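You operate a simulated robot arm through the tools that you are given. There is no shell and no other tool. Be economical: measure what you need, move in short steps, check, and stop when the job is done.

Carry out the task below with a simulated two-armed robot. There is one attempt and no reset: what you move stays moved.

Task
Pick up the jar from the top of the dye bench with one hand, pass it to the other hand and put it on the top of the vice bench. Set down upright: jar.
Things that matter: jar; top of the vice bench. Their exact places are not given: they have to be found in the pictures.

It is judged by the outcome, as a careful person would: the job done as asked, and still so three seconds after it is handed in. It fails if anything else is knocked over, pushed out of place, dropped, spilled or broken.

Robot
Two 6-joint arms with two-finger grippers on one trunk, on a base that drives. Base frame: it is fixed to the floor where the robot stands at the start and does not move with it; the origin is under the middle of the robot, x ahead of it, y to its left, z up; the surface under the hand at the start is at about z = 0.86. Lengths are in m, angles in rad, forces in N, time in s.
The left shoulder is at the start at [0.03, 0.178, 0.988], the right one opposite. With the tool pointing down near the work surface each hand reaches from about 0.34 to 0.84 m from the robot's upright axis, wherever it stands, measured 20 degrees to its own side. Places, roughly: top of the vice bench [-2.7, 1, 0.9]. Payload 2.54 kg a hand.
The tool frame of a hand sits at the grasp point between the pads (the TCP): z along the fingers, y along the line on which they close. The tips reach 0.03 m beyond it. The gripper opens to 0.116 m. The gripper's body begins 0.095 m behind the TCP.
Orientation is told as [roll, pitch, yaw] about the base's x, y, z axes, in that order, counted from this pose: with the fingers straight down and closing along the base's y, the tool's x points along the base's -x, its y along +y and its z along -z.

Tools
- The arms move only by the tool step_arm. It takes "left_increments", "right_increments" or both (then of equal length, played together; a hand with none holds still); each is a list of rows, each an object of numbers (a shift or turn left out is 0, a gripper value left out holds the last): "tx", "ty", "tz": the shift along the tool's x, y, z in units of 20 mm (1.0 is 20 mm); "ax", "ay", "az": the turn, a rotation vector about the tool's x, y, z in units of 8 degrees (1.0 is 8 degrees); "fingers": the closure, from 0 (fully open) to 1 (shut). In form: [{"tx": .., "ty": .., "tz": .., "ax": .., "ay": .., "az": .., "fingers": ..}, ...]. A call has 1 to 10 rows; each row shifts and turns the commanded pose from where the row before left it, along the tool's axes as they then stand. A call with a number of a shift or a turn outside -1 to 1 is refused whole. Each row takes 0.2 s and may step no farther than 0.05 m and 0.15 rad from the row before; otherwise, or with a gripper value out of range, the whole call is refused. A pose out of reach is approached as far as the arm can. The call stops where the force on the tool passes 40 N (or 10 N more than at its start, if that is more) or the arm is blocked; 0.2 s more then pass. The fingers move at their own pace (about 0.153 m/s each) and stop on an object; they squeeze with about 20 N. The grip force told is the motor's: it shows also when the fingers shut on nothing. Time passes only in rows, and 0.2 s behind the last, so rows that do not move let the fingers close. It gives the time, the measured TCP pose, the force on the tool (base axes), the opening and the grip force at its end, in the units of the frame above (readings bear some noise), with the torque about the TCP (base axes, N m) and any sound that the robot's microphone picked up.
- Cameras (640 x 400 px; columns grow to the right, rows downward): "scene" is now at [0.0414, 0.0131, 1.7115]; the picture's right is [0.07, -1.00, 0.00], its down [-0.82, -0.06, -0.57] and it looks along [0.56, 0.04, -0.82] (base axes); focal length 278 px, centre (320, 200). "left" rides on the left gripper at [0.069, 0.015, -0.122] in its tool frame; the picture's right is [-0.21, 0.98, 0.00], its down [-0.83, -0.18, -0.53] and it looks along [-0.52, -0.11, 0.85] (tool axes); focal length 251 px, centre (320, 200). "right" rides on the right gripper at [0.069, -0.015, -0.122] in its tool frame; the picture's right is [0.21, 0.98, 0.00], its down [-0.83, 0.18, -0.53] and it looks along [-0.52, 0.11, 0.85] (tool axes); focal length 251 px, centre (320, 200).
- capture(camera): a new picture of that camera. It takes no simulated time.
- lift_body(by): slides the trunk up (or, below 0, down) by that many m; the arms and the scene camera ride with it, the base frame stays. It gives what a move gives, with no picture.
- roll_base(legs): drives the robot by 1 to 6 legs, each [ahead, left, turn to the left] in m, m and rad, along the robot's own axes; the way and the turn of a leg run together, so that a leg with both is an arc; at most 1.5 m and 3.142 rad a leg. The arms and the cameras ride along, it lands a little off, and it stops where it bumps. It gives what a move gives.
- head_to(pan, tilt): turns the head with the scene camera to pan (to the left, within 2.496 rad either way) and tilt (down, from -0.506 to 1.204), counted from straight ahead of the robot. It gives what a move gives.
- locate(camera, pixels): for up to 12 pixels [column, row] of the newest picture of that camera ("zoom" is the newest enlarged one), the place [x, y, z] in the base frame of the surface seen there, good to about 0.002 m, but the place of the scene camera against the robot may be out by one fixed shift of up to 0.018 m in any direction. It takes no simulated time.
- inspect(camera, box): a new picture of the part [left, top, right, bottom] of that camera's present view, enlarged. It takes no simulated time.
- job_done(): hands the job in; it is judged then, once.

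Go step by step. Measure first, check grasps and placings, and put right what went wrong. The budget is 80 turns and 70 pictures, counting those below and the enlarged ones. Unless the task says otherwise, let go and move clear before handing in, and close with one line.

The tools are called after "Request:" as name(argument=value, ...) on one line, values as JSON. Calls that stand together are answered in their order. step_arm: Moves the arms, as the interface text tells. Its arguments: {"type":"object","properties":{"left_increments":{"type":"array"},"right_increments":{"type":"array"}},"required":[]} The other tools are called the same way: lift_body (by) slides the trunk up or down; roll_base (legs) drives the base; head_to (pan, tilt) turns the head that bears the scene camera; capture (camera) takes a picture; locate (camera, pixels) gives the place of the surface under pixels of a picture; inspect (camera, box) takes an enlarged picture of a part of a camera's view; job_done () hands the job in.

At the start:

```text
t: 0.0
left_tcp_pos: [0.3967, 0.1652, 1.1845]
left_ee_rot: [0.001, 0.0, -0.001]
left_contact_force: [-0.4, -0.3, -0.5]
left_wrist_torque: [0.0, -0.02, 0.01]
left_grip_width: 0.1159
left_grasp_force: 0.1
right_tcp_pos: [0.5321, -0.2027, 1.1636]
right_ee_rot: [-0.001, 0.001, -0.001]
right_contact_force: [-0.9, -0.3, -0.5]
right_wrist_torque: [-0.02, -0.01, 0.0]
right_grip_width: 0.1161
right_grasp_force: 0.1
trunk travel left (down, up): [-0.2, 0.34]
robot x, y, heading: [-0.0002, -0.0005, 0.001]
head pan, tilt: [0.07, 0.97]
```

scene: 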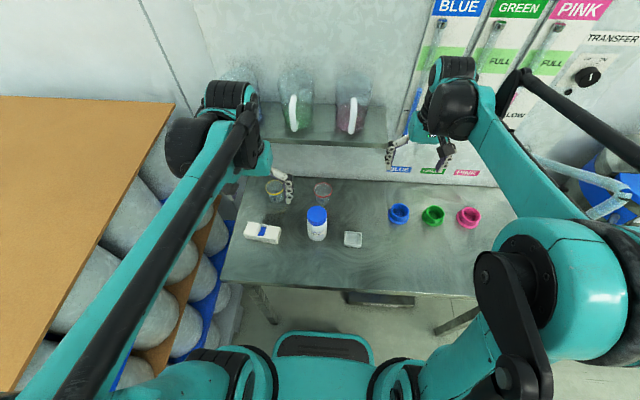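
right: 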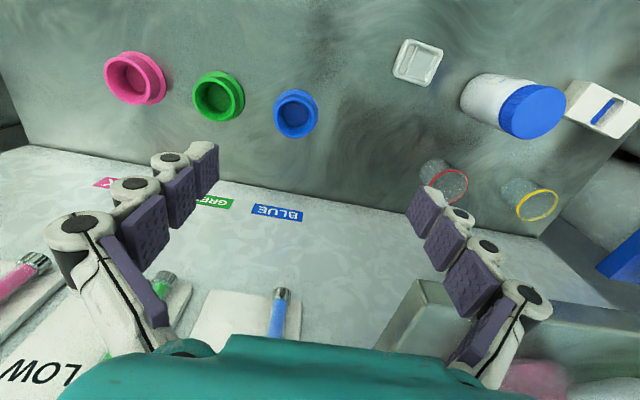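
left: 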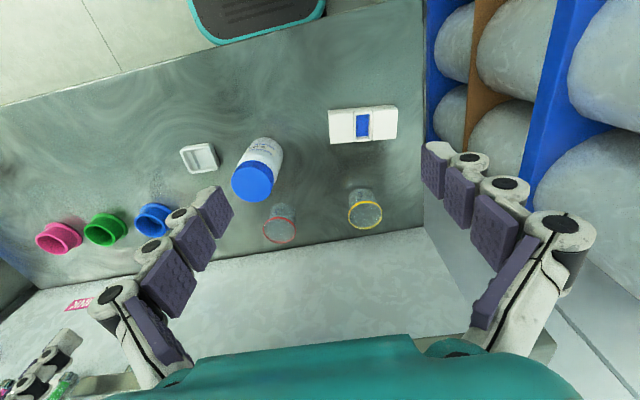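

The pictures show a white jar with a blue lid at scene (317,223), with beakers, a box and a tray around it. I'll measure it and its neighbours.

Request:
inspect(camera="scene", box=[220, 160, 400, 272])

Request:
locate(camera="scene", pixels=[[317, 214], [317, 230], [316, 240], [353, 239], [262, 232], [276, 190], [322, 193], [300, 262], [398, 213], [330, 250]])

Request:
locate(camera="left", pixels=[[254, 182], [270, 150], [265, 167], [198, 157], [347, 125], [280, 231], [365, 216]])

```text
3.56 times, centred on (310, 216) of scene
```

zoom: 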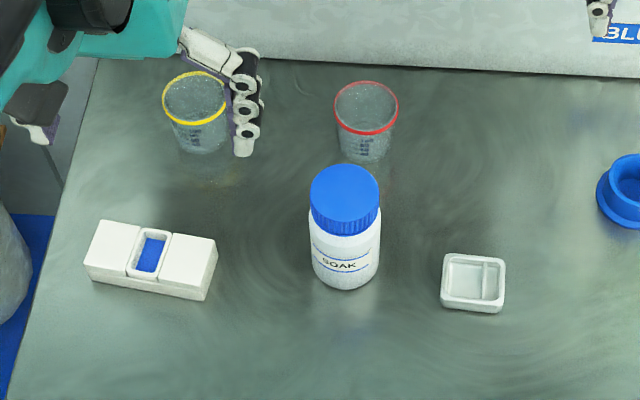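

```text
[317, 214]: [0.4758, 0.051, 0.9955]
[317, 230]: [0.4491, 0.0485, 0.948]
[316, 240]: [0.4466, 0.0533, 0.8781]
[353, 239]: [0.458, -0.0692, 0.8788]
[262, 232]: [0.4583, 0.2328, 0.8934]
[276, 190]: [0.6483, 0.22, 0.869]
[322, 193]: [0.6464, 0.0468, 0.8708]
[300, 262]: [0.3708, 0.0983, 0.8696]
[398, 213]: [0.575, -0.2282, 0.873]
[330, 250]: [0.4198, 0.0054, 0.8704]
```

```text
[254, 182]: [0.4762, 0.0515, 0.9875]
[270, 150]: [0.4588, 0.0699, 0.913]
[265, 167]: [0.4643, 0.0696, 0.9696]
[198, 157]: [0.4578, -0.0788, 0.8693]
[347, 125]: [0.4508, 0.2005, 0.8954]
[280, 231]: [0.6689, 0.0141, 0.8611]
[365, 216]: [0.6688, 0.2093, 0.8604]
```

The jar's lid top is near (0.475, 0.052, 0.987) by the left camera. I'll get exact lid edges there, and look around the back of the robot for the path.

Request:
inspect(camera="left", box=[210, 120, 306, 216])

Request:
head_to(pan=2.4, tilt=0.4)

Request:
capture(camera="scene")

```text
4.17 times, centred on (258, 168) of left
```

zoom: 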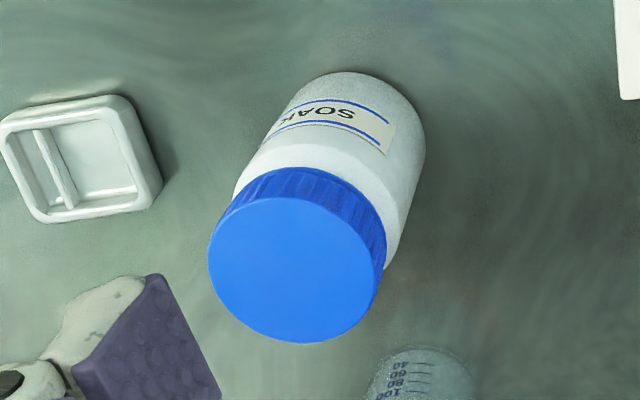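

```text
t: 2.1
left_tcp_pos: [0.3972, 0.1655, 1.1849]
left_ee_rot: [0.0, 0.0, 0.001]
left_contact_force: [0.0, -0.3, -0.4]
left_wrist_torque: [-0.01, 0.04, 0.03]
left_grip_width: 0.1163
left_grasp_force: 0.1
right_tcp_pos: [0.5325, -0.204, 1.1632]
right_ee_rot: [-0.001, -0.001, 0.0]
right_contact_force: [-0.7, -1.1, -0.1]
right_wrist_torque: [0.01, 0.01, 0.01]
right_grip_width: 0.1159
right_grasp_force: 0.1
trunk travel left (down, up): [-0.2, 0.34]
robot x, y, heading: [0.0006, -0.0018, -0.002]
head pan, tilt: [2.4, 0.4]
```

```text
64 pictures are left
```

scene: 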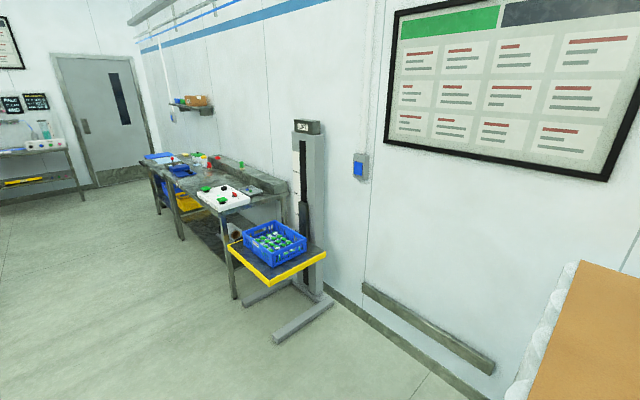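

The room behind is clear; a bench stands in the distance near (200,185). Now I'll get the lid edges from the zoomed view and place the far benches.

Request:
locate(camera="zoom", pixels=[[214, 260], [372, 285], [290, 210], [300, 336], [292, 265], [345, 85], [300, 130], [415, 150], [385, 250], [250, 170], [150, 190], [130, 105]])

Request:
locate(camera="scene", pixels=[[220, 195], [170, 165], [270, 180], [290, 270], [45, 145], [20, 155], [230, 210], [150, 165]])

Request:
inspect(camera="scene", box=[130, 120, 322, 240])

```text
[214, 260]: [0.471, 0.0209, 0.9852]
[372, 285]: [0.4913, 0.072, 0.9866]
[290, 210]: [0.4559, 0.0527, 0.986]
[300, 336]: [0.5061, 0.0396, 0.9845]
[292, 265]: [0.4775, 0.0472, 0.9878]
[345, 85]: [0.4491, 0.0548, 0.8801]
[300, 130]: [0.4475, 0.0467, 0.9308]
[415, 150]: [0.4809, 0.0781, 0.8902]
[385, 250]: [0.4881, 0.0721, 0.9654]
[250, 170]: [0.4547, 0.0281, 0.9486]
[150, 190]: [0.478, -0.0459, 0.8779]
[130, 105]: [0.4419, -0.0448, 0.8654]
```

```text
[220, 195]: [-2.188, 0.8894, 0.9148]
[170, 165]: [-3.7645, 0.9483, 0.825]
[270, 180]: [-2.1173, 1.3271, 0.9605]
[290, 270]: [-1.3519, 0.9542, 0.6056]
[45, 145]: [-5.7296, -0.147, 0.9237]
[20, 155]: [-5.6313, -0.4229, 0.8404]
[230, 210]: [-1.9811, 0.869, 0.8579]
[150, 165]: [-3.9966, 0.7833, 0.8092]
```

```text
3.33 times, centred on (226, 180) of scene
```

zoom: 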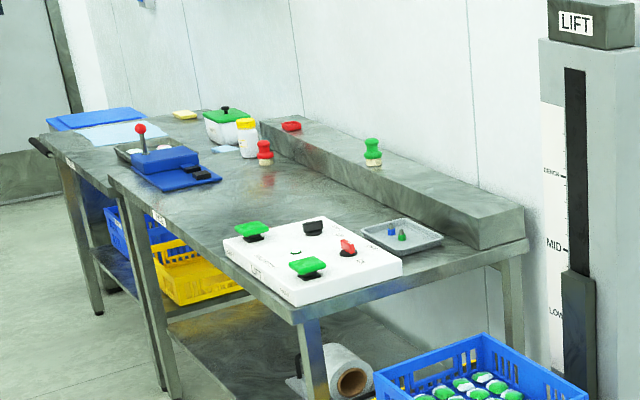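

The jar's axis is at about (0.481, 0.0465), body radius 0.033, from z 0.86 to 0.987. I'll back off 0.17 m for elbow room, with the right hand turning to a tilted side grasp.

Request:
roll_base(legs=[[-0.17, 0, 0]])

Request:
head_to(pan=0.0, tilt=0.8)

Request:
step_arm(right_increments=[{"az": -1}, {"az": -1}, {"az": -1}, {"az": -1}, {"ay": -1}, {"ay": -1}, {"ay": -1}, {"ay": -1}, {"ay": -1}, {"ay": -1}])

Request:
capture(camera="scene")

```text
t: 3.6
left_tcp_pos: [0.2249, 0.1656, 1.1853]
left_ee_rot: [0.0, -0.004, 0.001]
left_contact_force: [-0.6, -0.1, 0.8]
left_wrist_torque: [0.01, -0.08, 0.02]
left_grip_width: 0.1163
left_grasp_force: 0.0
right_tcp_pos: [0.3619, -0.2039, 1.1628]
right_ee_rot: [0.001, -0.003, 0.0]
right_contact_force: [-0.7, 0.3, 0.8]
right_wrist_torque: [0.02, -0.04, 0.0]
right_grip_width: 0.1161
right_grasp_force: 0.0
trunk travel left (down, up): [-0.2, 0.34]
robot x, y, heading: [-0.1683, 0.0012, -0.005]
head pan, tilt: [2.4, 0.4]
```

```text
t: 5.8
left_tcp_pos: [0.2266, 0.1659, 1.186]
left_ee_rot: [0.0, 0.001, -0.001]
left_contact_force: [0.0, 0.6, -0.4]
left_wrist_torque: [-0.02, -0.01, 0.03]
left_grip_width: 0.1161
left_grasp_force: 0.2
right_tcp_pos: [0.3613, -0.2029, 1.164]
right_ee_rot: [0.0, 0.0, 0.001]
right_contact_force: [0.3, 0.2, 1.0]
right_wrist_torque: [0.01, -0.01, 0.01]
right_grip_width: 0.116
right_grasp_force: 0.1
trunk travel left (down, up): [-0.2, 0.34]
robot x, y, heading: [-0.1707, -0.0004, -0.001]
head pan, tilt: [0.0, 0.799]
```

```text
t: 8.0
left_tcp_pos: [0.2261, 0.1662, 1.1846]
left_ee_rot: [0.0, 0.0, 0.002]
left_contact_force: [-0.7, -0.3, -0.5]
left_wrist_torque: [0.01, -0.02, 0.0]
left_grip_width: 0.1159
left_grasp_force: 0.0
right_tcp_pos: [0.3619, -0.203, 1.1641]
right_ee_rot: [0.0, -0.84, 0.559]
right_contact_force: [-0.3, -0.4, -0.4]
right_wrist_torque: [0.02, -0.03, 0.01]
right_grip_width: 0.1163
right_grasp_force: 0.1
trunk travel left (down, up): [-0.2, 0.34]
robot x, y, heading: [-0.1701, -0.0002, -0.0]
head pan, tilt: [0.0, 0.799]
```

```text
62 pictures are left
```

scene: 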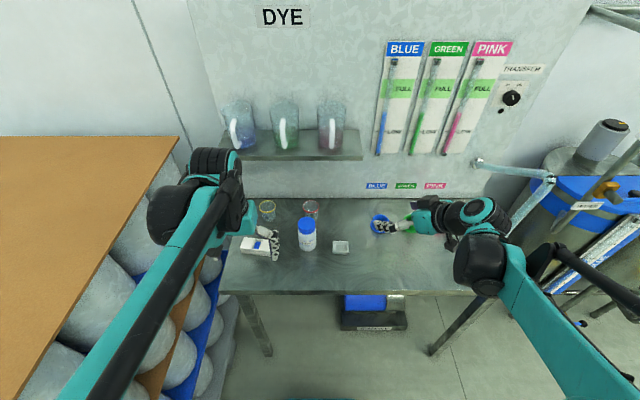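

The right arm takes the tilt well. One more pitch notch, then move to the pre-grasp point 0.14 m behind the jar along the tool axis.

Request:
step_arm(right_increments=[{"ay": -1}])

Request:
step_arm(right_increments=[{"tx": 0.393, "ty": 0.74, "tz": 0.973}, {"tx": 0.393, "ty": 0.74, "tz": 0.973}, {"tx": 0.393, "ty": 0.74, "tz": 0.973}, {"tx": 0.393, "ty": 0.74, "tz": 0.973}, {"tx": 0.393, "ty": 0.74, "tz": 0.973}, {"tx": 0.393, "ty": 0.74, "tz": 0.973}, {"tx": 0.393, "ty": 0.74, "tz": 0.973}, {"tx": 0.393, "ty": 0.74, "tz": 0.973}, {"tx": 0.393, "ty": 0.74, "tz": 0.973}, {"tx": 0.393, "ty": 0.74, "tz": 0.973}])

Request:
capture(camera="scene")

Request:
capture(camera="right")

```text
t: 8.4
left_tcp_pos: [0.2266, 0.1651, 1.1869]
left_ee_rot: [0.0, -0.001, 0.001]
left_contact_force: [0.1, -0.3, 0.2]
left_wrist_torque: [0.05, 0.04, -0.01]
left_grip_width: 0.1158
left_grasp_force: 0.0
right_tcp_pos: [0.3622, -0.2042, 1.1646]
right_ee_rot: [0.001, -0.979, 0.558]
right_contact_force: [0.4, -0.4, 0.1]
right_wrist_torque: [0.0, 0.01, 0.03]
right_grip_width: 0.116
right_grasp_force: 0.0
trunk travel left (down, up): [-0.2, 0.34]
robot x, y, heading: [-0.1717, 0.0029, -0.002]
head pan, tilt: [0.0, 0.799]
```

```text
t: 10.6
left_tcp_pos: [0.2276, 0.1658, 1.1853]
left_ee_rot: [0.001, 0.001, -0.001]
left_contact_force: [0.3, 0.0, -0.2]
left_wrist_torque: [-0.02, 0.04, 0.01]
left_grip_width: 0.116
left_grasp_force: 0.0
right_tcp_pos: [0.388, -0.0139, 0.9971]
right_ee_rot: [-0.001, -0.974, 0.557]
right_contact_force: [0.1, 0.4, 0.2]
right_wrist_torque: [0.01, -0.01, -0.02]
right_grip_width: 0.116
right_grasp_force: 0.0
right hand out of reach, approached as far as the arm can: row 10
trunk travel left (down, up): [-0.2, 0.34]
robot x, y, heading: [-0.1686, -0.0012, 0.001]
head pan, tilt: [0.0, 0.799]
```

```text
61 pictures are left
```

scene: 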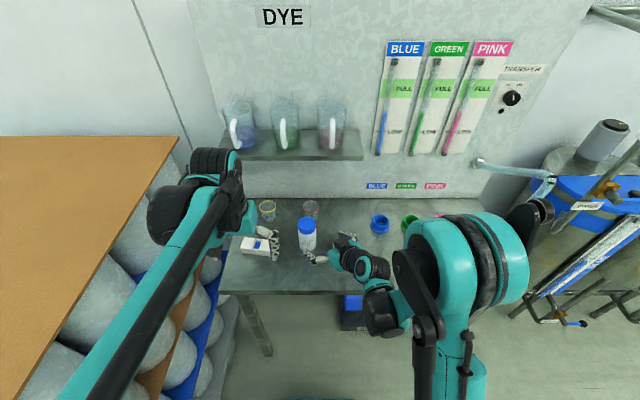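

```text
60 pictures are left
```

right: 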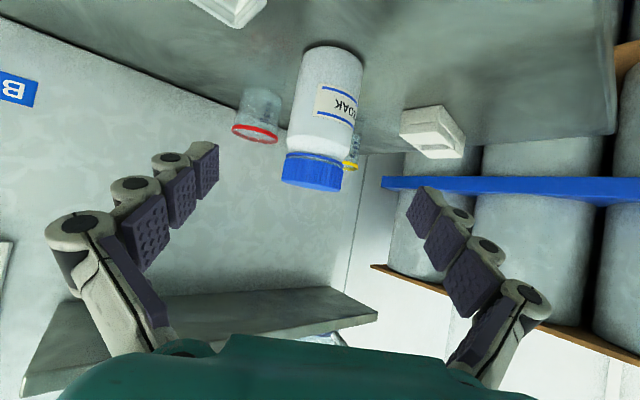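

The arm stopped a few mm short of the last row but is aligned: the jar sits between the fingers in the right view (column ~320). I'll advance part way and check the reading.

Request:
step_arm(right_increments=[{"tz": 0.7}, {"tz": 0.7}, {"tz": 0.7}])

```text
t: 11.4
left_tcp_pos: [0.227, 0.1648, 1.1846]
left_ee_rot: [0.001, 0.0, -0.001]
left_contact_force: [0.6, -0.2, 0.2]
left_wrist_torque: [0.0, 0.02, 0.0]
left_grip_width: 0.1162
left_grasp_force: 0.1
right_tcp_pos: [0.4185, 0.0043, 0.9741]
right_ee_rot: [0.002, -0.976, 0.557]
right_contact_force: [0.1, 0.6, 0.1]
right_wrist_torque: [0.0, -0.01, 0.0]
right_grip_width: 0.1161
right_grasp_force: 0.1
trunk travel left (down, up): [-0.2, 0.34]
robot x, y, heading: [-0.1679, -0.0002, 0.002]
head pan, tilt: [0.0, 0.799]
```

Advancing works. Going on to the grasp point, about 0.097 m along the tool axis.

Request:
step_arm(right_increments=[{"tx": 0.09, "ty": 0.03, "tz": 0.97}, {"tx": 0.09, "ty": 0.03, "tz": 0.97}, {"tx": 0.09, "ty": 0.03, "tz": 0.97}, {"tx": 0.09, "ty": 0.03, "tz": 0.97}, {"tx": 0.09, "ty": 0.03, "tz": 0.97}])

Request:
capture(camera="right")

Request:
inspect(camera="scene", box=[230, 180, 390, 280])

```text
t: 12.6
left_tcp_pos: [0.2277, 0.1658, 1.1854]
left_ee_rot: [-0.001, -0.001, 0.0]
left_contact_force: [0.2, -0.1, -0.2]
left_wrist_torque: [0.0, 0.01, 0.02]
left_grip_width: 0.1159
left_grasp_force: 0.0
right_tcp_pos: [0.4815, 0.0463, 0.9114]
right_ee_rot: [0.001, -0.977, 0.557]
right_contact_force: [-0.1, -0.3, 0.4]
right_wrist_torque: [0.01, -0.02, -0.02]
right_grip_width: 0.1158
right_grasp_force: 0.1
trunk travel left (down, up): [-0.2, 0.34]
robot x, y, heading: [-0.169, -0.0026, -0.001]
head pan, tilt: [0.0, 0.799]
```

```text
59 pictures are left
```

right: 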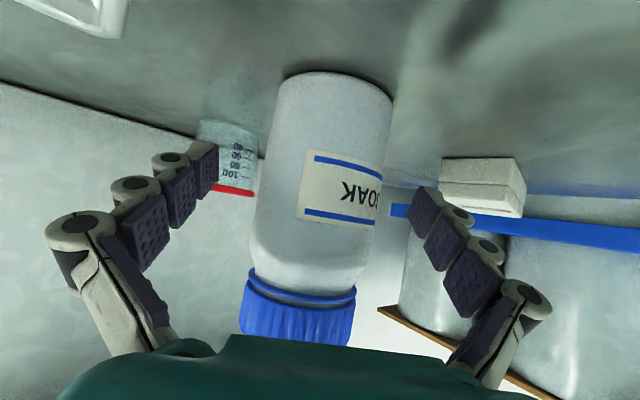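

```text
4.00 times, centred on (310, 230) of scene
```

zoom: 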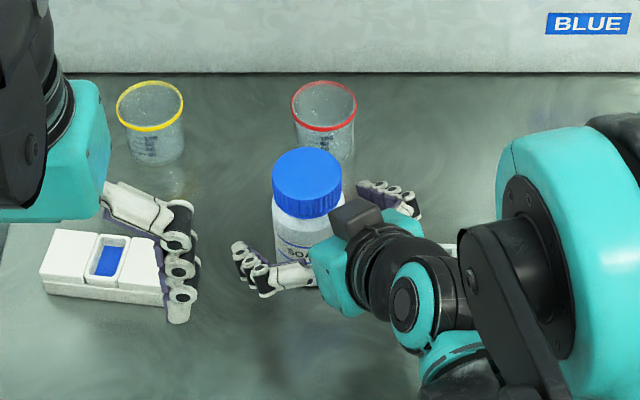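

The jar stands between the pads, grasp point on its axis. Closing the right fingers.

Request:
step_arm(right_increments=[{"fingers": 0.3}, {"fingers": 0.45}, {"fingers": 1}, {}, {}])

Request:
capture(camera="right")

```text
t: 13.8
left_tcp_pos: [0.227, 0.1661, 1.1858]
left_ee_rot: [0.001, 0.0, 0.0]
left_contact_force: [-0.1, 0.2, -0.3]
left_wrist_torque: [0.0, 0.01, 0.01]
left_grip_width: 0.1163
left_grasp_force: 0.1
right_tcp_pos: [0.4812, 0.0462, 0.9122]
right_ee_rot: [0.0, -0.978, 0.558]
right_contact_force: [-0.7, 0.4, 0.3]
right_wrist_torque: [0.0, 0.01, 0.01]
right_grip_width: 0.0613
right_grasp_force: 19.7
trunk travel left (down, up): [-0.2, 0.34]
robot x, y, heading: [-0.1701, 0.0014, -0.003]
head pan, tilt: [0.0, 0.799]
```

```text
57 pictures are left
```

right: 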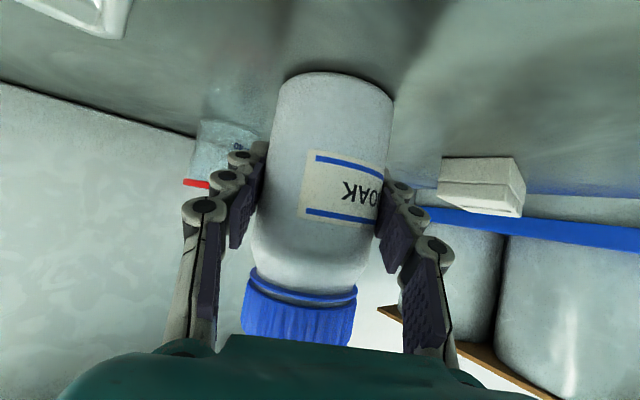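

The jar is gripped (width 0.061 m, 20 N). I'll raise it with the trunk by 0.12 m.

Request:
lift_body(by=0.12)

Request:
capture(camera="scene")

Request:
capture(camera="left")

```text
t: 15.3
left_tcp_pos: [0.2265, 0.1663, 1.306]
left_ee_rot: [0.0, 0.0, 0.0]
left_contact_force: [-0.4, -0.4, 0.6]
left_wrist_torque: [-0.02, -0.01, -0.03]
left_grip_width: 0.1161
left_grasp_force: 0.0
right_tcp_pos: [0.4809, 0.0469, 1.0318]
right_ee_rot: [0.001, -0.977, 0.559]
right_contact_force: [0.0, 0.9, 0.0]
right_wrist_torque: [0.01, 0.01, -0.02]
right_grip_width: 0.0612
right_grasp_force: 20.2
trunk travel left (down, up): [-0.32, 0.22]
robot x, y, heading: [-0.1722, -0.0012, 0.001]
head pan, tilt: [0.0, 0.799]
```

```text
56 pictures are left
```

scene: 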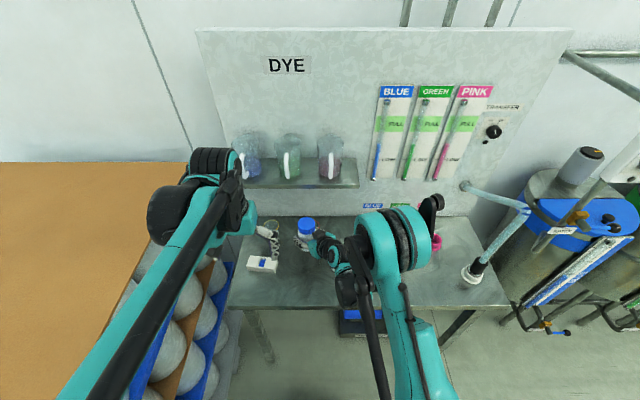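

```text
55 pictures are left
```

left: 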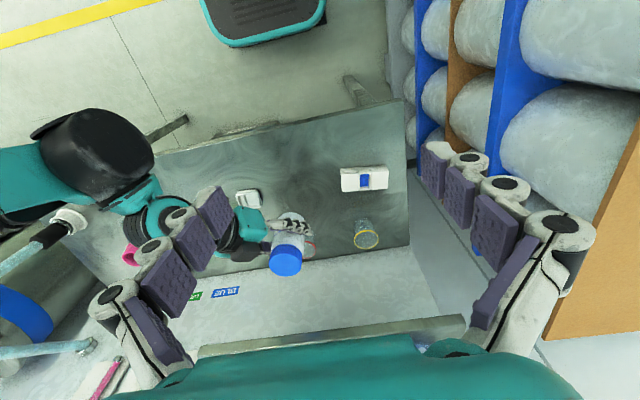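

The jar rose cleanly and hangs upright. Let me examine the space above the right gripper and locate the lid now.

Request:
inspect(camera="scene", box=[270, 200, 366, 260])

Request:
inspect(camera="left", box=[180, 180, 340, 280])

```text
6.67 times, centred on (318, 230) of scene
```

zoom: 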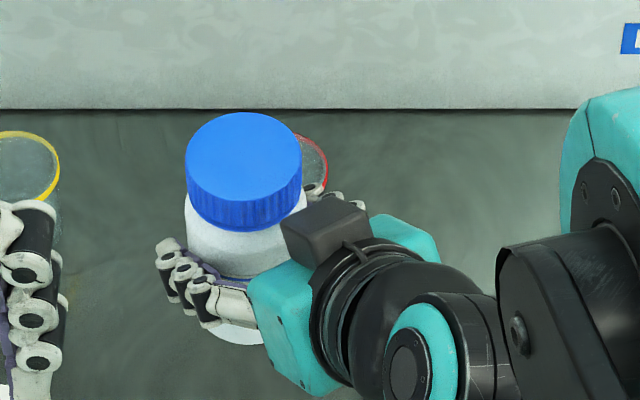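

```text
4.00 times, centred on (260, 230) of left
```

zoom: 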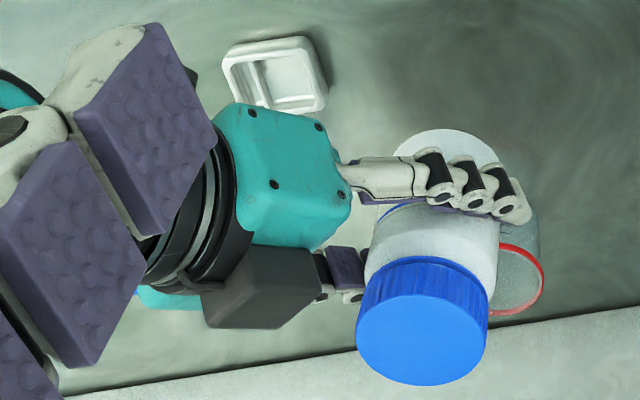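

A dark box sits on top of the right wrist at left-zoom (255,285). I'll measure it and the lid.

Request:
locate(camera="zoom", pixels=[[420, 335], [362, 340], [480, 335], [425, 280], [415, 380], [240, 260], [300, 255], [225, 310], [285, 310], [300, 140], [270, 270], [440, 150]])

```text
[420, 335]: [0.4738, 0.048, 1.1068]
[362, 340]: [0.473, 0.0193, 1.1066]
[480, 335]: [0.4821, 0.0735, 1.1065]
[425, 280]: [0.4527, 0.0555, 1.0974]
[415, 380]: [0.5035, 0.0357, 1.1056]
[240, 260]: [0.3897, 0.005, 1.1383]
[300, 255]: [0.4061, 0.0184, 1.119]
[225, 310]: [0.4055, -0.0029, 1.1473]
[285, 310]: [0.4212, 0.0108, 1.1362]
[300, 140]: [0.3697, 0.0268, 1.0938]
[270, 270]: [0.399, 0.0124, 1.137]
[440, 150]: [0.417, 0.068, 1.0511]
```

Lid centre (0.480, 0.0465), top 1.107; the wrist box tops out around 1.15, so a vertical left hand gripping the lid clears it. Turning the left hand to match (yaw 0.56) and moving it above the lid.

Request:
step_arm(left_increments=[{"az": -1}, {"az": -1}, {"az": -1}, {"az": -1}, {"tx": -0.63, "ty": -0.983, "tz": 0.208}, {"tx": -0.63, "ty": -0.983, "tz": 0.208}, {"tx": -0.63, "ty": -0.983, "tz": 0.208}, {"tx": -0.63, "ty": -0.983, "tz": 0.208}, {"tx": -0.63, "ty": -0.983, "tz": 0.208}, {"tx": -0.63, "ty": -0.983, "tz": 0.208}])

Request:
capture(camera="scene")

```text
t: 17.5
left_tcp_pos: [0.3547, 0.1053, 1.28]
left_ee_rot: [-0.001, 0.001, 0.558]
left_contact_force: [0.9, 0.1, 0.9]
left_wrist_torque: [-0.01, 0.02, 0.05]
left_grip_width: 0.1161
left_grasp_force: 0.0
right_tcp_pos: [0.4809, 0.0451, 1.0311]
right_ee_rot: [0.003, -0.978, 0.556]
right_contact_force: [-0.2, 0.3, -0.9]
right_wrist_torque: [0.01, -0.01, 0.01]
right_grip_width: 0.0612
right_grasp_force: 19.8
trunk travel left (down, up): [-0.32, 0.22]
robot x, y, heading: [-0.1684, 0.0011, 0.0]
head pan, tilt: [0.0, 0.799]
```

```text
52 pictures are left
```

scene: 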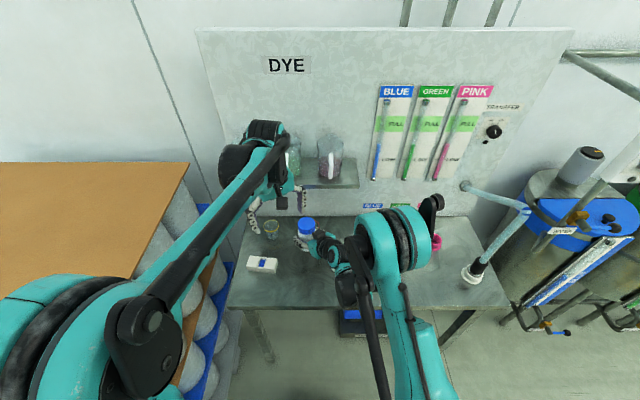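

The left hand is halfway, moving toward the jar. Checking how far out the shelf with the jugs stands.

Request:
locate(camera="scene", pixels=[[320, 188], [352, 187], [333, 172], [292, 175], [262, 124], [330, 145], [275, 185]])

```text
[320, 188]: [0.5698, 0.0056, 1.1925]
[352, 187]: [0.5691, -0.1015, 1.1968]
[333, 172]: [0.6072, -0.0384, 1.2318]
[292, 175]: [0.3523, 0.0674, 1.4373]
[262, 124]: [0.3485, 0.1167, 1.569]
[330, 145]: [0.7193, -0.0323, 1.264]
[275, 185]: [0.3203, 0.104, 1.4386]
```

The shelf edge is at x=0.57 – close to the hand-over point. I'll back the robot off 0.2 m with the jar to have free space.

Request:
roll_base(legs=[[-0.2, 0, 0]])

Request:
capture(camera="left")

```text
t: 19.1
left_tcp_pos: [0.1537, 0.1057, 1.2809]
left_ee_rot: [0.0, 0.001, 0.559]
left_contact_force: [-0.4, 0.2, 0.4]
left_wrist_torque: [0.0, -0.05, -0.04]
left_grip_width: 0.116
left_grasp_force: 0.0
right_tcp_pos: [0.2828, 0.046, 1.032]
right_ee_rot: [0.001, -0.978, 0.559]
right_contact_force: [-0.4, 1.3, 0.1]
right_wrist_torque: [0.0, 0.0, -0.02]
right_grip_width: 0.0616
right_grasp_force: 20.4
trunk travel left (down, up): [-0.32, 0.22]
robot x, y, heading: [-0.3697, -0.0, 0.004]
head pan, tilt: [0.0, 0.799]
```

```text
51 pictures are left
```

left: 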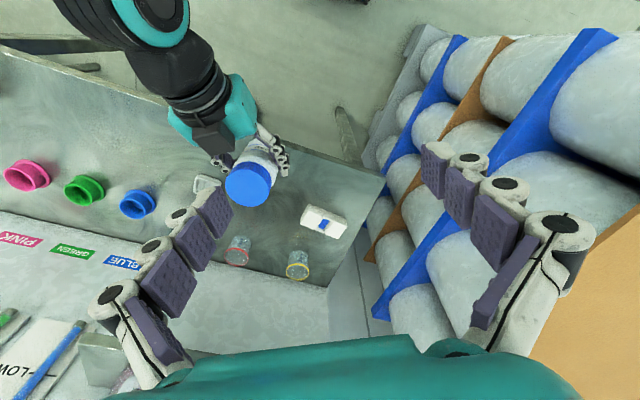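

Continuing the left hand to above the lid.

Request:
step_arm(left_increments=[{"tx": -0.64, "ty": -0.99, "tz": 0.4}, {"tx": -0.64, "ty": -0.99, "tz": 0.4}, {"tx": -0.64, "ty": -0.99, "tz": 0.4}, {"tx": -0.64, "ty": -0.99, "tz": 0.4}, {"tx": -0.64, "ty": -0.99, "tz": 0.4}, {"tx": -0.64, "ty": -0.99, "tz": 0.4}])

Request:
capture(camera="left")

Request:
locate(camera="left", pixels=[[320, 200]])

Request:
capture(camera="scene")

```text
t: 20.5
left_tcp_pos: [0.2836, 0.0455, 1.2311]
left_ee_rot: [0.001, 0.0, 0.558]
left_contact_force: [-0.6, -0.7, -0.3]
left_wrist_torque: [-0.01, 0.05, 0.01]
left_grip_width: 0.116
left_grasp_force: 0.1
right_tcp_pos: [0.282, 0.0466, 1.0317]
right_ee_rot: [0.001, -0.977, 0.558]
right_contact_force: [0.3, -0.7, -0.9]
right_wrist_torque: [0.0, 0.01, 0.02]
right_grip_width: 0.0614
right_grasp_force: 19.8
trunk travel left (down, up): [-0.32, 0.22]
robot x, y, heading: [-0.3691, 0.0027, -0.002]
head pan, tilt: [0.0, 0.799]
```

```text
50 pictures are left
```

left: 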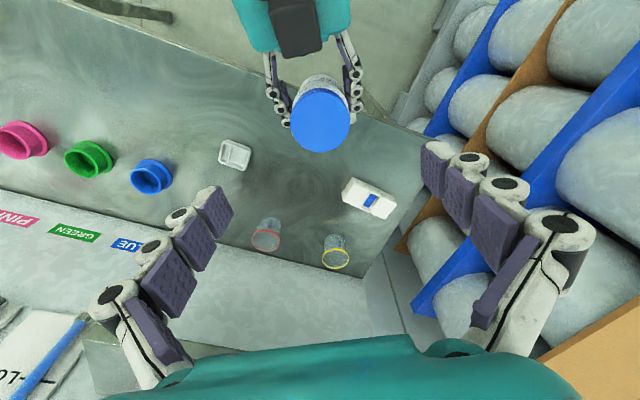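

```text
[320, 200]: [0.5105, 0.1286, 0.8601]
```

```text
49 pictures are left
```

scene: 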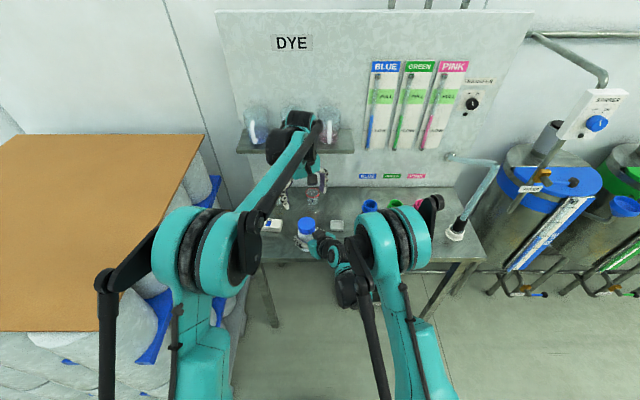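

Left hand is above the jar. Checking the lid position (left view around (320,120)) before descending.

Request:
locate(camera="left", pixels=[[293, 121], [347, 119], [320, 94], [321, 148], [320, 120], [292, 35], [292, 5], [315, 48]])

```text
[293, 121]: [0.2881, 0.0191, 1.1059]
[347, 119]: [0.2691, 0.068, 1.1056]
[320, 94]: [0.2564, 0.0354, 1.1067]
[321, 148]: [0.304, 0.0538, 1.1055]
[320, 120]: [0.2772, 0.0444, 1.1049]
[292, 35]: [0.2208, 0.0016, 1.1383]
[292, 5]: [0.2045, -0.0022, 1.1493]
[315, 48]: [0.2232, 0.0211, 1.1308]
```

Lid centre is (0.2795, 0.044): a 4 mm correction, then descend 0.134 m.

Request:
step_arm(left_increments=[{"tx": 0.21, "ty": 0.05}, {"tz": 0.95}, {"tz": 0.95}, {"tz": 0.95}, {"tz": 0.95}, {"tz": 0.95}, {"tz": 0.95}, {"tz": 0.95}])

Request:
capture(camera="left")

Request:
inspect(camera="scene", box=[230, 170, 390, 270])

Request:
capture(camera="right")

```text
t: 22.3
left_tcp_pos: [0.279, 0.0448, 1.0989]
left_ee_rot: [0.002, 0.0, 0.56]
left_contact_force: [0.1, 0.1, -0.3]
left_wrist_torque: [0.01, 0.01, 0.01]
left_grip_width: 0.1159
left_grasp_force: 0.2
right_tcp_pos: [0.2826, 0.0464, 1.0325]
right_ee_rot: [0.0, -0.976, 0.559]
right_contact_force: [-0.4, -0.4, -1.5]
right_wrist_torque: [-0.02, -0.01, -0.02]
right_grip_width: 0.0611
right_grasp_force: 19.7
trunk travel left (down, up): [-0.32, 0.22]
robot x, y, heading: [-0.3675, 0.0002, -0.0]
head pan, tilt: [0.0, 0.799]
```

```text
48 pictures are left
```

left: 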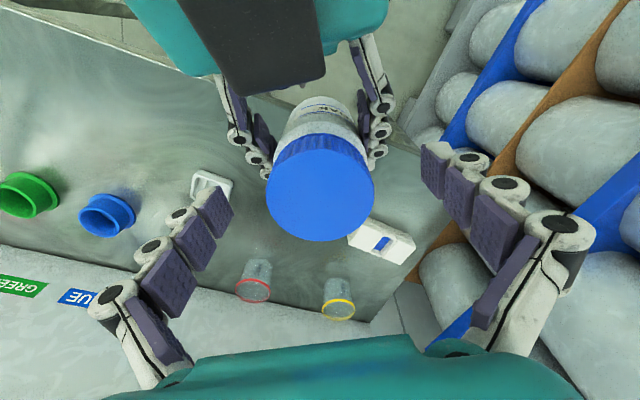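

```text
4.00 times, centred on (310, 220) of scene
```

zoom: 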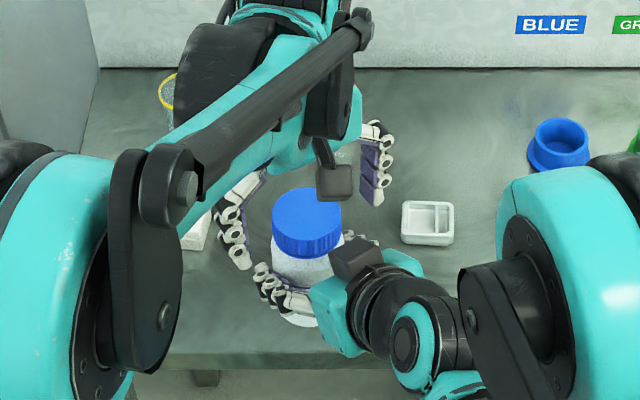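

```text
46 pictures are left
```

right: 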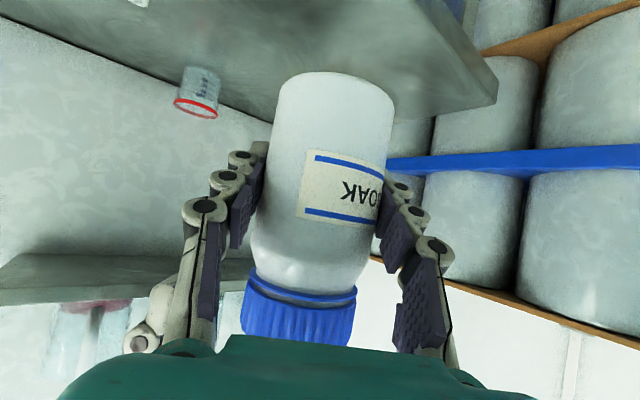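

Both hands are aligned: the lid at (320,185) lies between the left pads, and no contact. Closing the left hand on the lid.

Request:
step_arm(left_increments=[{"fingers": 0.3}, {"fingers": 0.45}, {"fingers": 1}, {}, {}])

Request:
capture(camera="left")

```text
t: 23.5
left_tcp_pos: [0.2786, 0.0453, 1.099]
left_ee_rot: [-0.001, 0.0, 0.559]
left_contact_force: [1.9, -1.9, 2.5]
left_wrist_torque: [-0.07, -0.11, 0.04]
left_grip_width: 0.0625
left_grasp_force: 20.4
right_tcp_pos: [0.2813, 0.046, 1.0309]
right_ee_rot: [0.0, -0.979, 0.558]
right_contact_force: [-1.5, 1.6, -1.5]
right_wrist_torque: [-0.02, -0.03, -0.05]
right_grip_width: 0.0611
right_grasp_force: 19.7
trunk travel left (down, up): [-0.32, 0.22]
robot x, y, heading: [-0.3667, 0.0009, 0.004]
head pan, tilt: [0.0, 0.799]
```

```text
45 pictures are left
```

left: 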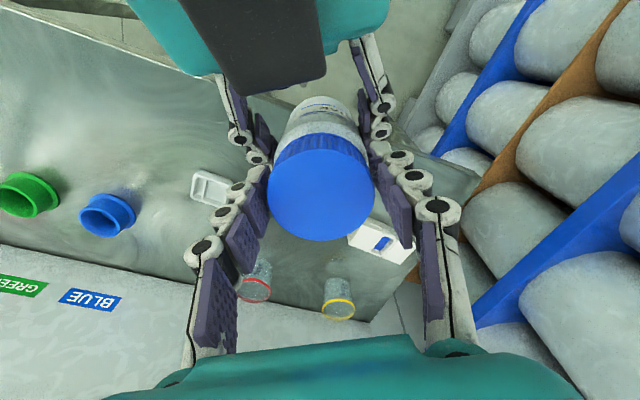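

The left hand holds the lid (0.0625 m, 20 N). Opening the right hand.

Request:
step_arm(right_increments=[{"fingers": 0.3}, {"fingers": 0}, {}, {}])

Request:
capture(camera="right")

```text
t: 24.5
left_tcp_pos: [0.2788, 0.0445, 1.0992]
left_ee_rot: [0.001, 0.001, 0.559]
left_contact_force: [1.2, 0.9, 0.9]
left_wrist_torque: [0.01, 0.02, 0.0]
left_grip_width: 0.0627
left_grasp_force: 20.2
right_tcp_pos: [0.2819, 0.0467, 1.0308]
right_ee_rot: [0.001, -0.977, 0.559]
right_contact_force: [0.3, -0.4, -0.2]
right_wrist_torque: [-0.03, -0.04, 0.03]
right_grip_width: 0.116
right_grasp_force: 0.1
trunk travel left (down, up): [-0.32, 0.22]
robot x, y, heading: [-0.3727, 0.0001, -0.003]
head pan, tilt: [0.0, 0.799]
```

```text
44 pictures are left
```

right: 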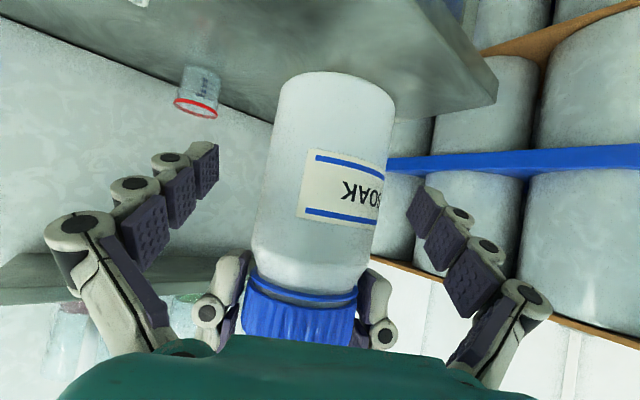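

The left hand alone now holds the jar, upright. Backing the right hand straight out horizontally.

Request:
step_arm(right_increments=[{"tx": 0.45, "tz": -0.66}, {"tx": 0.45, "tz": -0.66}, {"tx": 0.45, "tz": -0.66}, {"tx": 0.45, "tz": -0.66}, {"tx": 0.45, "tz": -0.66}])

```text
t: 25.7
left_tcp_pos: [0.2785, 0.0442, 1.0987]
left_ee_rot: [-0.001, 0.0, 0.558]
left_contact_force: [0.3, 0.0, -0.5]
left_wrist_torque: [0.02, -0.06, -0.03]
left_grip_width: 0.0624
left_grasp_force: 19.7
right_tcp_pos: [0.25, 0.012, 1.0659]
right_ee_rot: [0.002, -0.976, 0.556]
right_contact_force: [0.0, 0.0, -0.1]
right_wrist_torque: [0.01, 0.02, -0.03]
right_grip_width: 0.1158
right_grasp_force: 0.1
right hand out of reach, approached as far as the arm can: row 1, 2, 3, 4, 5
trunk travel left (down, up): [-0.32, 0.22]
robot x, y, heading: [-0.3697, -0.0014, 0.001]
head pan, tilt: [0.0, 0.799]
```

The right arm hit its reach limit and drifted up and sideways; no contact is felt. Looking before going on.

Request:
inspect(camera="scene", box=[230, 170, 390, 270])

Request:
capture(camera="right")

Request:
capture(camera="left")

```text
4.00 times, centred on (310, 220) of scene
```

zoom: 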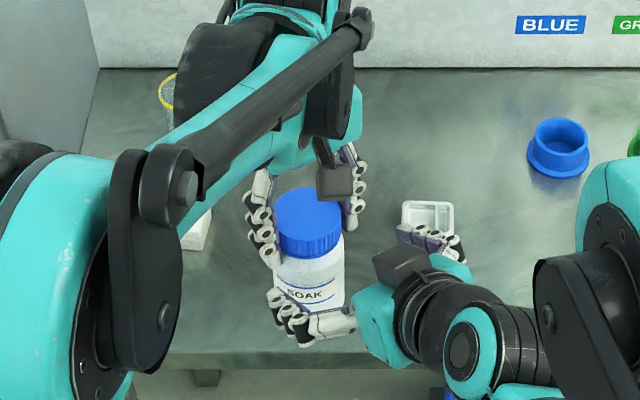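

```text
42 pictures are left
```

right: 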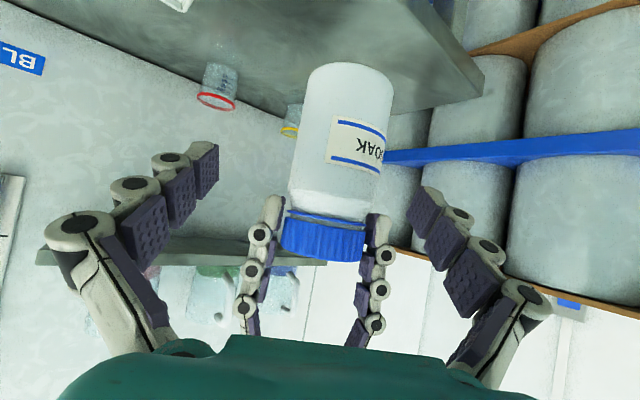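

```text
41 pictures are left
```

left: 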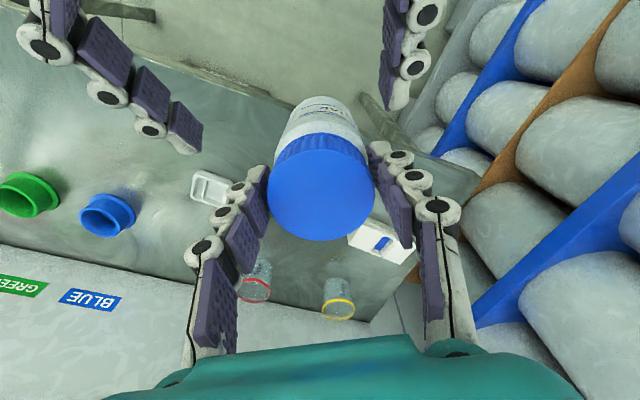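

The right fingertips are just past the left fingers and free of the jar. Backing off along the tool axis, then sideways to the right.

Request:
step_arm(right_increments=[{"tz": -0.8}, {"tz": -0.8}, {"tz": -0.8}, {"tz": -0.8}])

Request:
capture(camera="left")

```text
t: 26.7
left_tcp_pos: [0.2775, 0.0447, 1.0997]
left_ee_rot: [0.001, 0.0, 0.557]
left_contact_force: [0.3, 0.4, -1.2]
left_wrist_torque: [0.05, 0.01, 0.02]
left_grip_width: 0.0627
left_grasp_force: 20.1
right_tcp_pos: [0.2073, -0.0152, 1.1049]
right_ee_rot: [0.001, -0.974, 0.558]
right_contact_force: [0.2, 0.0, 0.5]
right_wrist_torque: [0.0, -0.01, 0.01]
right_grip_width: 0.116
right_grasp_force: 0.0
right hand out of reach, approached as far as the arm can: row 2
trunk travel left (down, up): [-0.32, 0.22]
robot x, y, heading: [-0.3676, -0.0007, 0.003]
head pan, tilt: [0.0, 0.799]
```

```text
40 pictures are left
```

left: 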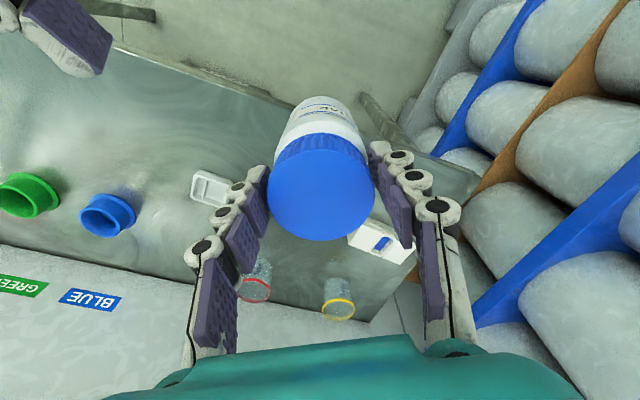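

The right hand is clear of the jar. Moving it right and restoring it to pointing down.

Request:
step_arm(right_increments=[{"ty": -1}, {"ty": -1}, {"ty": -1}, {"ty": -1}, {"ty": -1}, {"ty": -1}, {"ty": -1}, {"ty": -1}, {"ty": -1}, {"ty": -0.5, "tx": -0.8}])

Request:
step_arm(right_increments=[{"ay": 1, "tx": -0.5}, {"ay": 1, "tx": -0.5}, {"ay": 1, "tx": -0.5}, {"ay": 1, "tx": -0.5}, {"ay": 1}, {"ay": 1}, {"ay": 1}, {"az": 1}, {"az": 1}, {"az": 1}])

Request:
capture(camera="scene")

```text
t: 28.9
left_tcp_pos: [0.2788, 0.0449, 1.0987]
left_ee_rot: [-0.001, 0.0, 0.559]
left_contact_force: [0.2, 1.6, 0.5]
left_wrist_torque: [0.0, 0.03, -0.01]
left_grip_width: 0.0625
left_grasp_force: 19.6
right_tcp_pos: [0.3154, -0.1723, 1.1171]
right_ee_rot: [0.0, -0.977, 0.558]
right_contact_force: [0.3, 0.8, -0.3]
right_wrist_torque: [-0.03, -0.02, 0.0]
right_grip_width: 0.1159
right_grasp_force: 0.1
trunk travel left (down, up): [-0.32, 0.22]
robot x, y, heading: [-0.3677, -0.0045, -0.002]
head pan, tilt: [0.0, 0.799]
```

```text
t: 31.1
left_tcp_pos: [0.2784, 0.0447, 1.0992]
left_ee_rot: [0.0, 0.0, 0.558]
left_contact_force: [0.6, 0.6, -0.2]
left_wrist_torque: [0.02, 0.0, 0.0]
left_grip_width: 0.0627
left_grasp_force: 19.8
right_tcp_pos: [0.3405, -0.1564, 1.1457]
right_ee_rot: [0.003, 0.001, 0.138]
right_contact_force: [0.1, -1.0, 0.2]
right_wrist_torque: [-0.02, -0.04, 0.01]
right_grip_width: 0.116
right_grasp_force: 0.0
trunk travel left (down, up): [-0.32, 0.22]
robot x, y, heading: [-0.3674, 0.001, 0.001]
head pan, tilt: [0.0, 0.799]
```

```text
39 pictures are left
```

scene: 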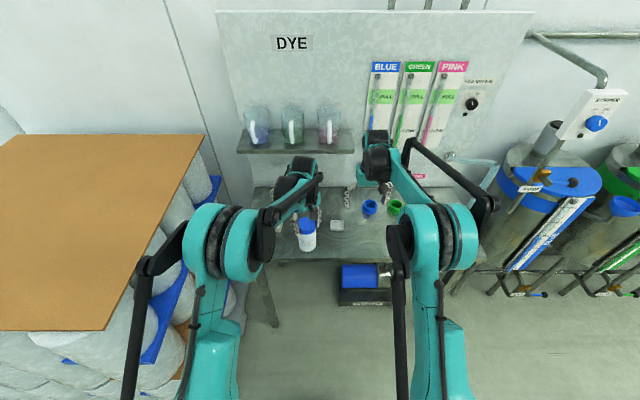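

The hand-over is done: the jar hangs upright from the left hand at (307,235). I'll back away from the dye bench and look behind on the right side too.

Request:
roll_base(legs=[[-0.5, 0, 0]])

Request:
head_to(pan=-2.45, tilt=0.5)

Request:
capture(camera="scene")

Request:
head_to(pan=2.0, tilt=0.45)

Request:
capture(camera="scene")

```text
t: 34.0
left_tcp_pos: [-0.2188, 0.0454, 1.0997]
left_ee_rot: [0.0, 0.002, 0.559]
left_contact_force: [0.3, -0.3, 0.6]
left_wrist_torque: [-0.02, 0.0, 0.0]
left_grip_width: 0.0622
left_grasp_force: 19.6
right_tcp_pos: [-0.1566, -0.157, 1.1443]
right_ee_rot: [0.001, 0.0, 0.139]
right_contact_force: [-0.6, 0.4, 0.6]
right_wrist_torque: [0.01, 0.0, 0.04]
right_grip_width: 0.1161
right_grasp_force: 0.0
trunk travel left (down, up): [-0.32, 0.22]
robot x, y, heading: [-0.8641, 0.0043, 0.0]
head pan, tilt: [0.0, 0.799]
```

```text
t: 36.3
left_tcp_pos: [-0.2181, 0.0431, 1.1005]
left_ee_rot: [0.001, -0.002, 0.558]
left_contact_force: [0.5, -0.3, -0.2]
left_wrist_torque: [0.02, 0.03, 0.03]
left_grip_width: 0.0624
left_grasp_force: 20.4
right_tcp_pos: [-0.1557, -0.1573, 1.1442]
right_ee_rot: [0.0, 0.0, 0.139]
right_contact_force: [-0.9, 0.3, 0.3]
right_wrist_torque: [0.02, -0.03, 0.0]
right_grip_width: 0.1161
right_grasp_force: 0.1
trunk travel left (down, up): [-0.32, 0.22]
robot x, y, heading: [-0.8665, 0.0009, 0.002]
head pan, tilt: [-2.45, 0.499]
```

```text
38 pictures are left
```

scene: 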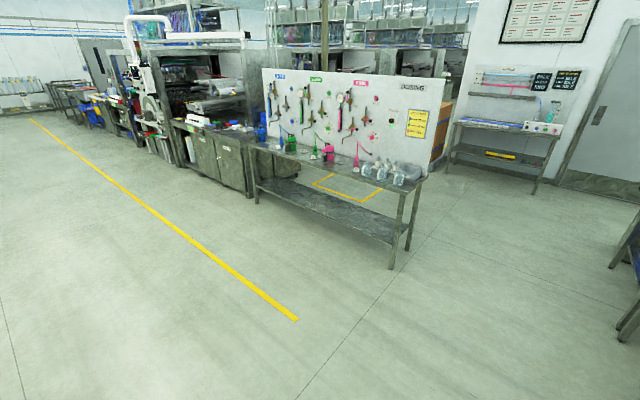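

```text
t: 39.8
left_tcp_pos: [-0.2181, 0.0444, 1.0987]
left_ee_rot: [-0.001, 0.001, 0.56]
left_contact_force: [0.9, 0.9, 0.1]
left_wrist_torque: [0.0, 0.01, -0.04]
left_grip_width: 0.0622
left_grasp_force: 19.9
right_tcp_pos: [-0.1557, -0.157, 1.1454]
right_ee_rot: [0.001, 0.0, 0.14]
right_contact_force: [-0.1, 0.2, 0.2]
right_wrist_torque: [-0.01, -0.03, 0.01]
right_grip_width: 0.1161
right_grasp_force: 0.0
trunk travel left (down, up): [-0.32, 0.22]
robot x, y, heading: [-0.867, -0.0018, 0.002]
head pan, tilt: [2.0, 0.45]
```

```text
37 pictures are left
```

scene: 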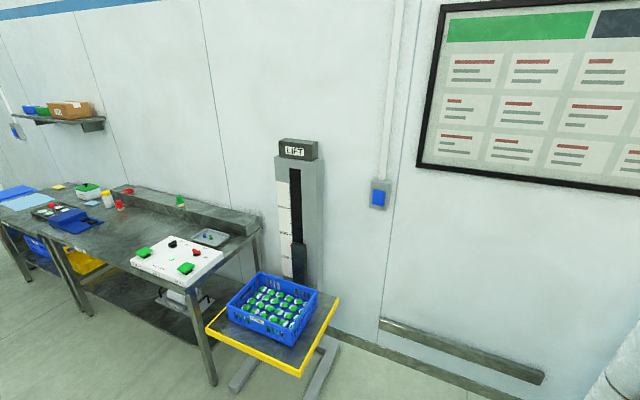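

Floor behind is open. Mapping the vice bench and the dosing table's position.

Request:
locate(camera="scene", pixels=[[215, 245], [190, 290], [100, 230], [95, 255], [160, 222], [40, 228], [65, 222], [230, 330], [50, 190], [20, 215]])

Request:
inspect(camera="scene", box=[0, 150, 280, 325])

```text
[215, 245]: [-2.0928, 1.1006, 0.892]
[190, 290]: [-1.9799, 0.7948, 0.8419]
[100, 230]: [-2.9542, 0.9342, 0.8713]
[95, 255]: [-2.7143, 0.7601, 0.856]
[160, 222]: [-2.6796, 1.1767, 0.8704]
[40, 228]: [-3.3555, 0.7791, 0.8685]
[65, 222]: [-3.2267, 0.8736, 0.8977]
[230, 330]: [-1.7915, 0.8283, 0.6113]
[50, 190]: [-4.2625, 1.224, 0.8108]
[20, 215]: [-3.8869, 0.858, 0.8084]
```

```text
2.29 times, centred on (140, 238) of scene
```

zoom: 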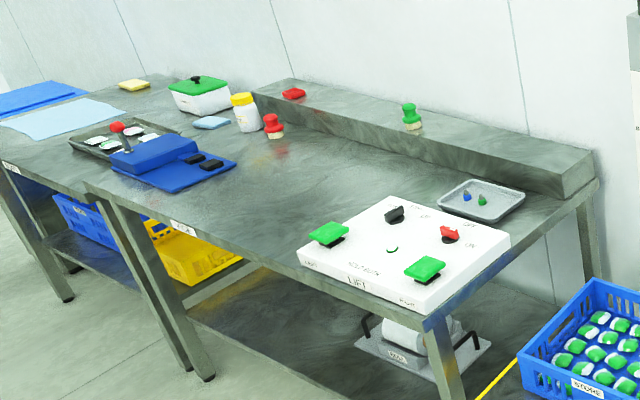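

Clear spot on the near bench around (-2.68, 0.95). Reading its front label at about (80,250) to be sure it's the vice bench.

Request:
inspect(camera="scene", box=[56, 235, 104, 265])

Request:
inspect(camera="scene", box=[0, 205, 48, 235])

```text
13.33 times, centred on (80, 250) of scene
```

zoom: 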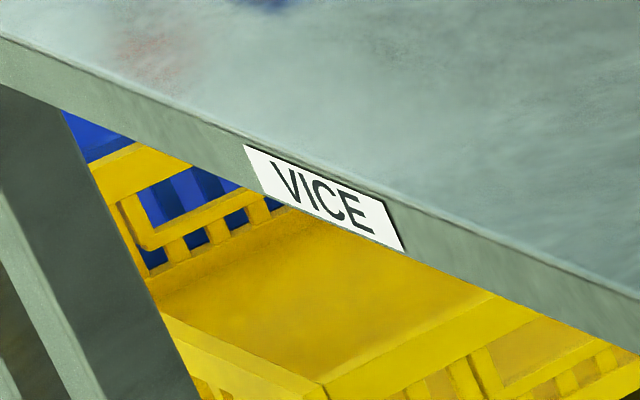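

```text
13.33 times, centred on (24, 220) of scene
```

zoom: 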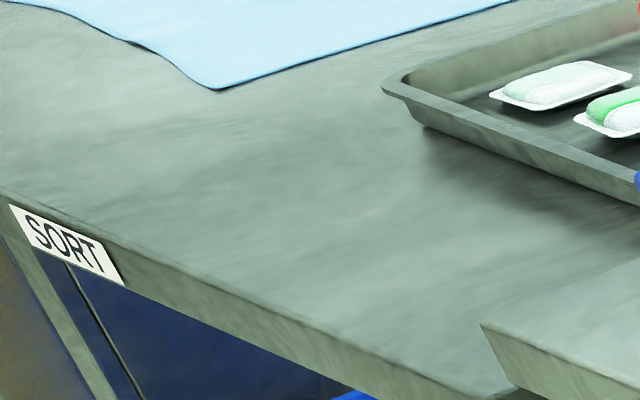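

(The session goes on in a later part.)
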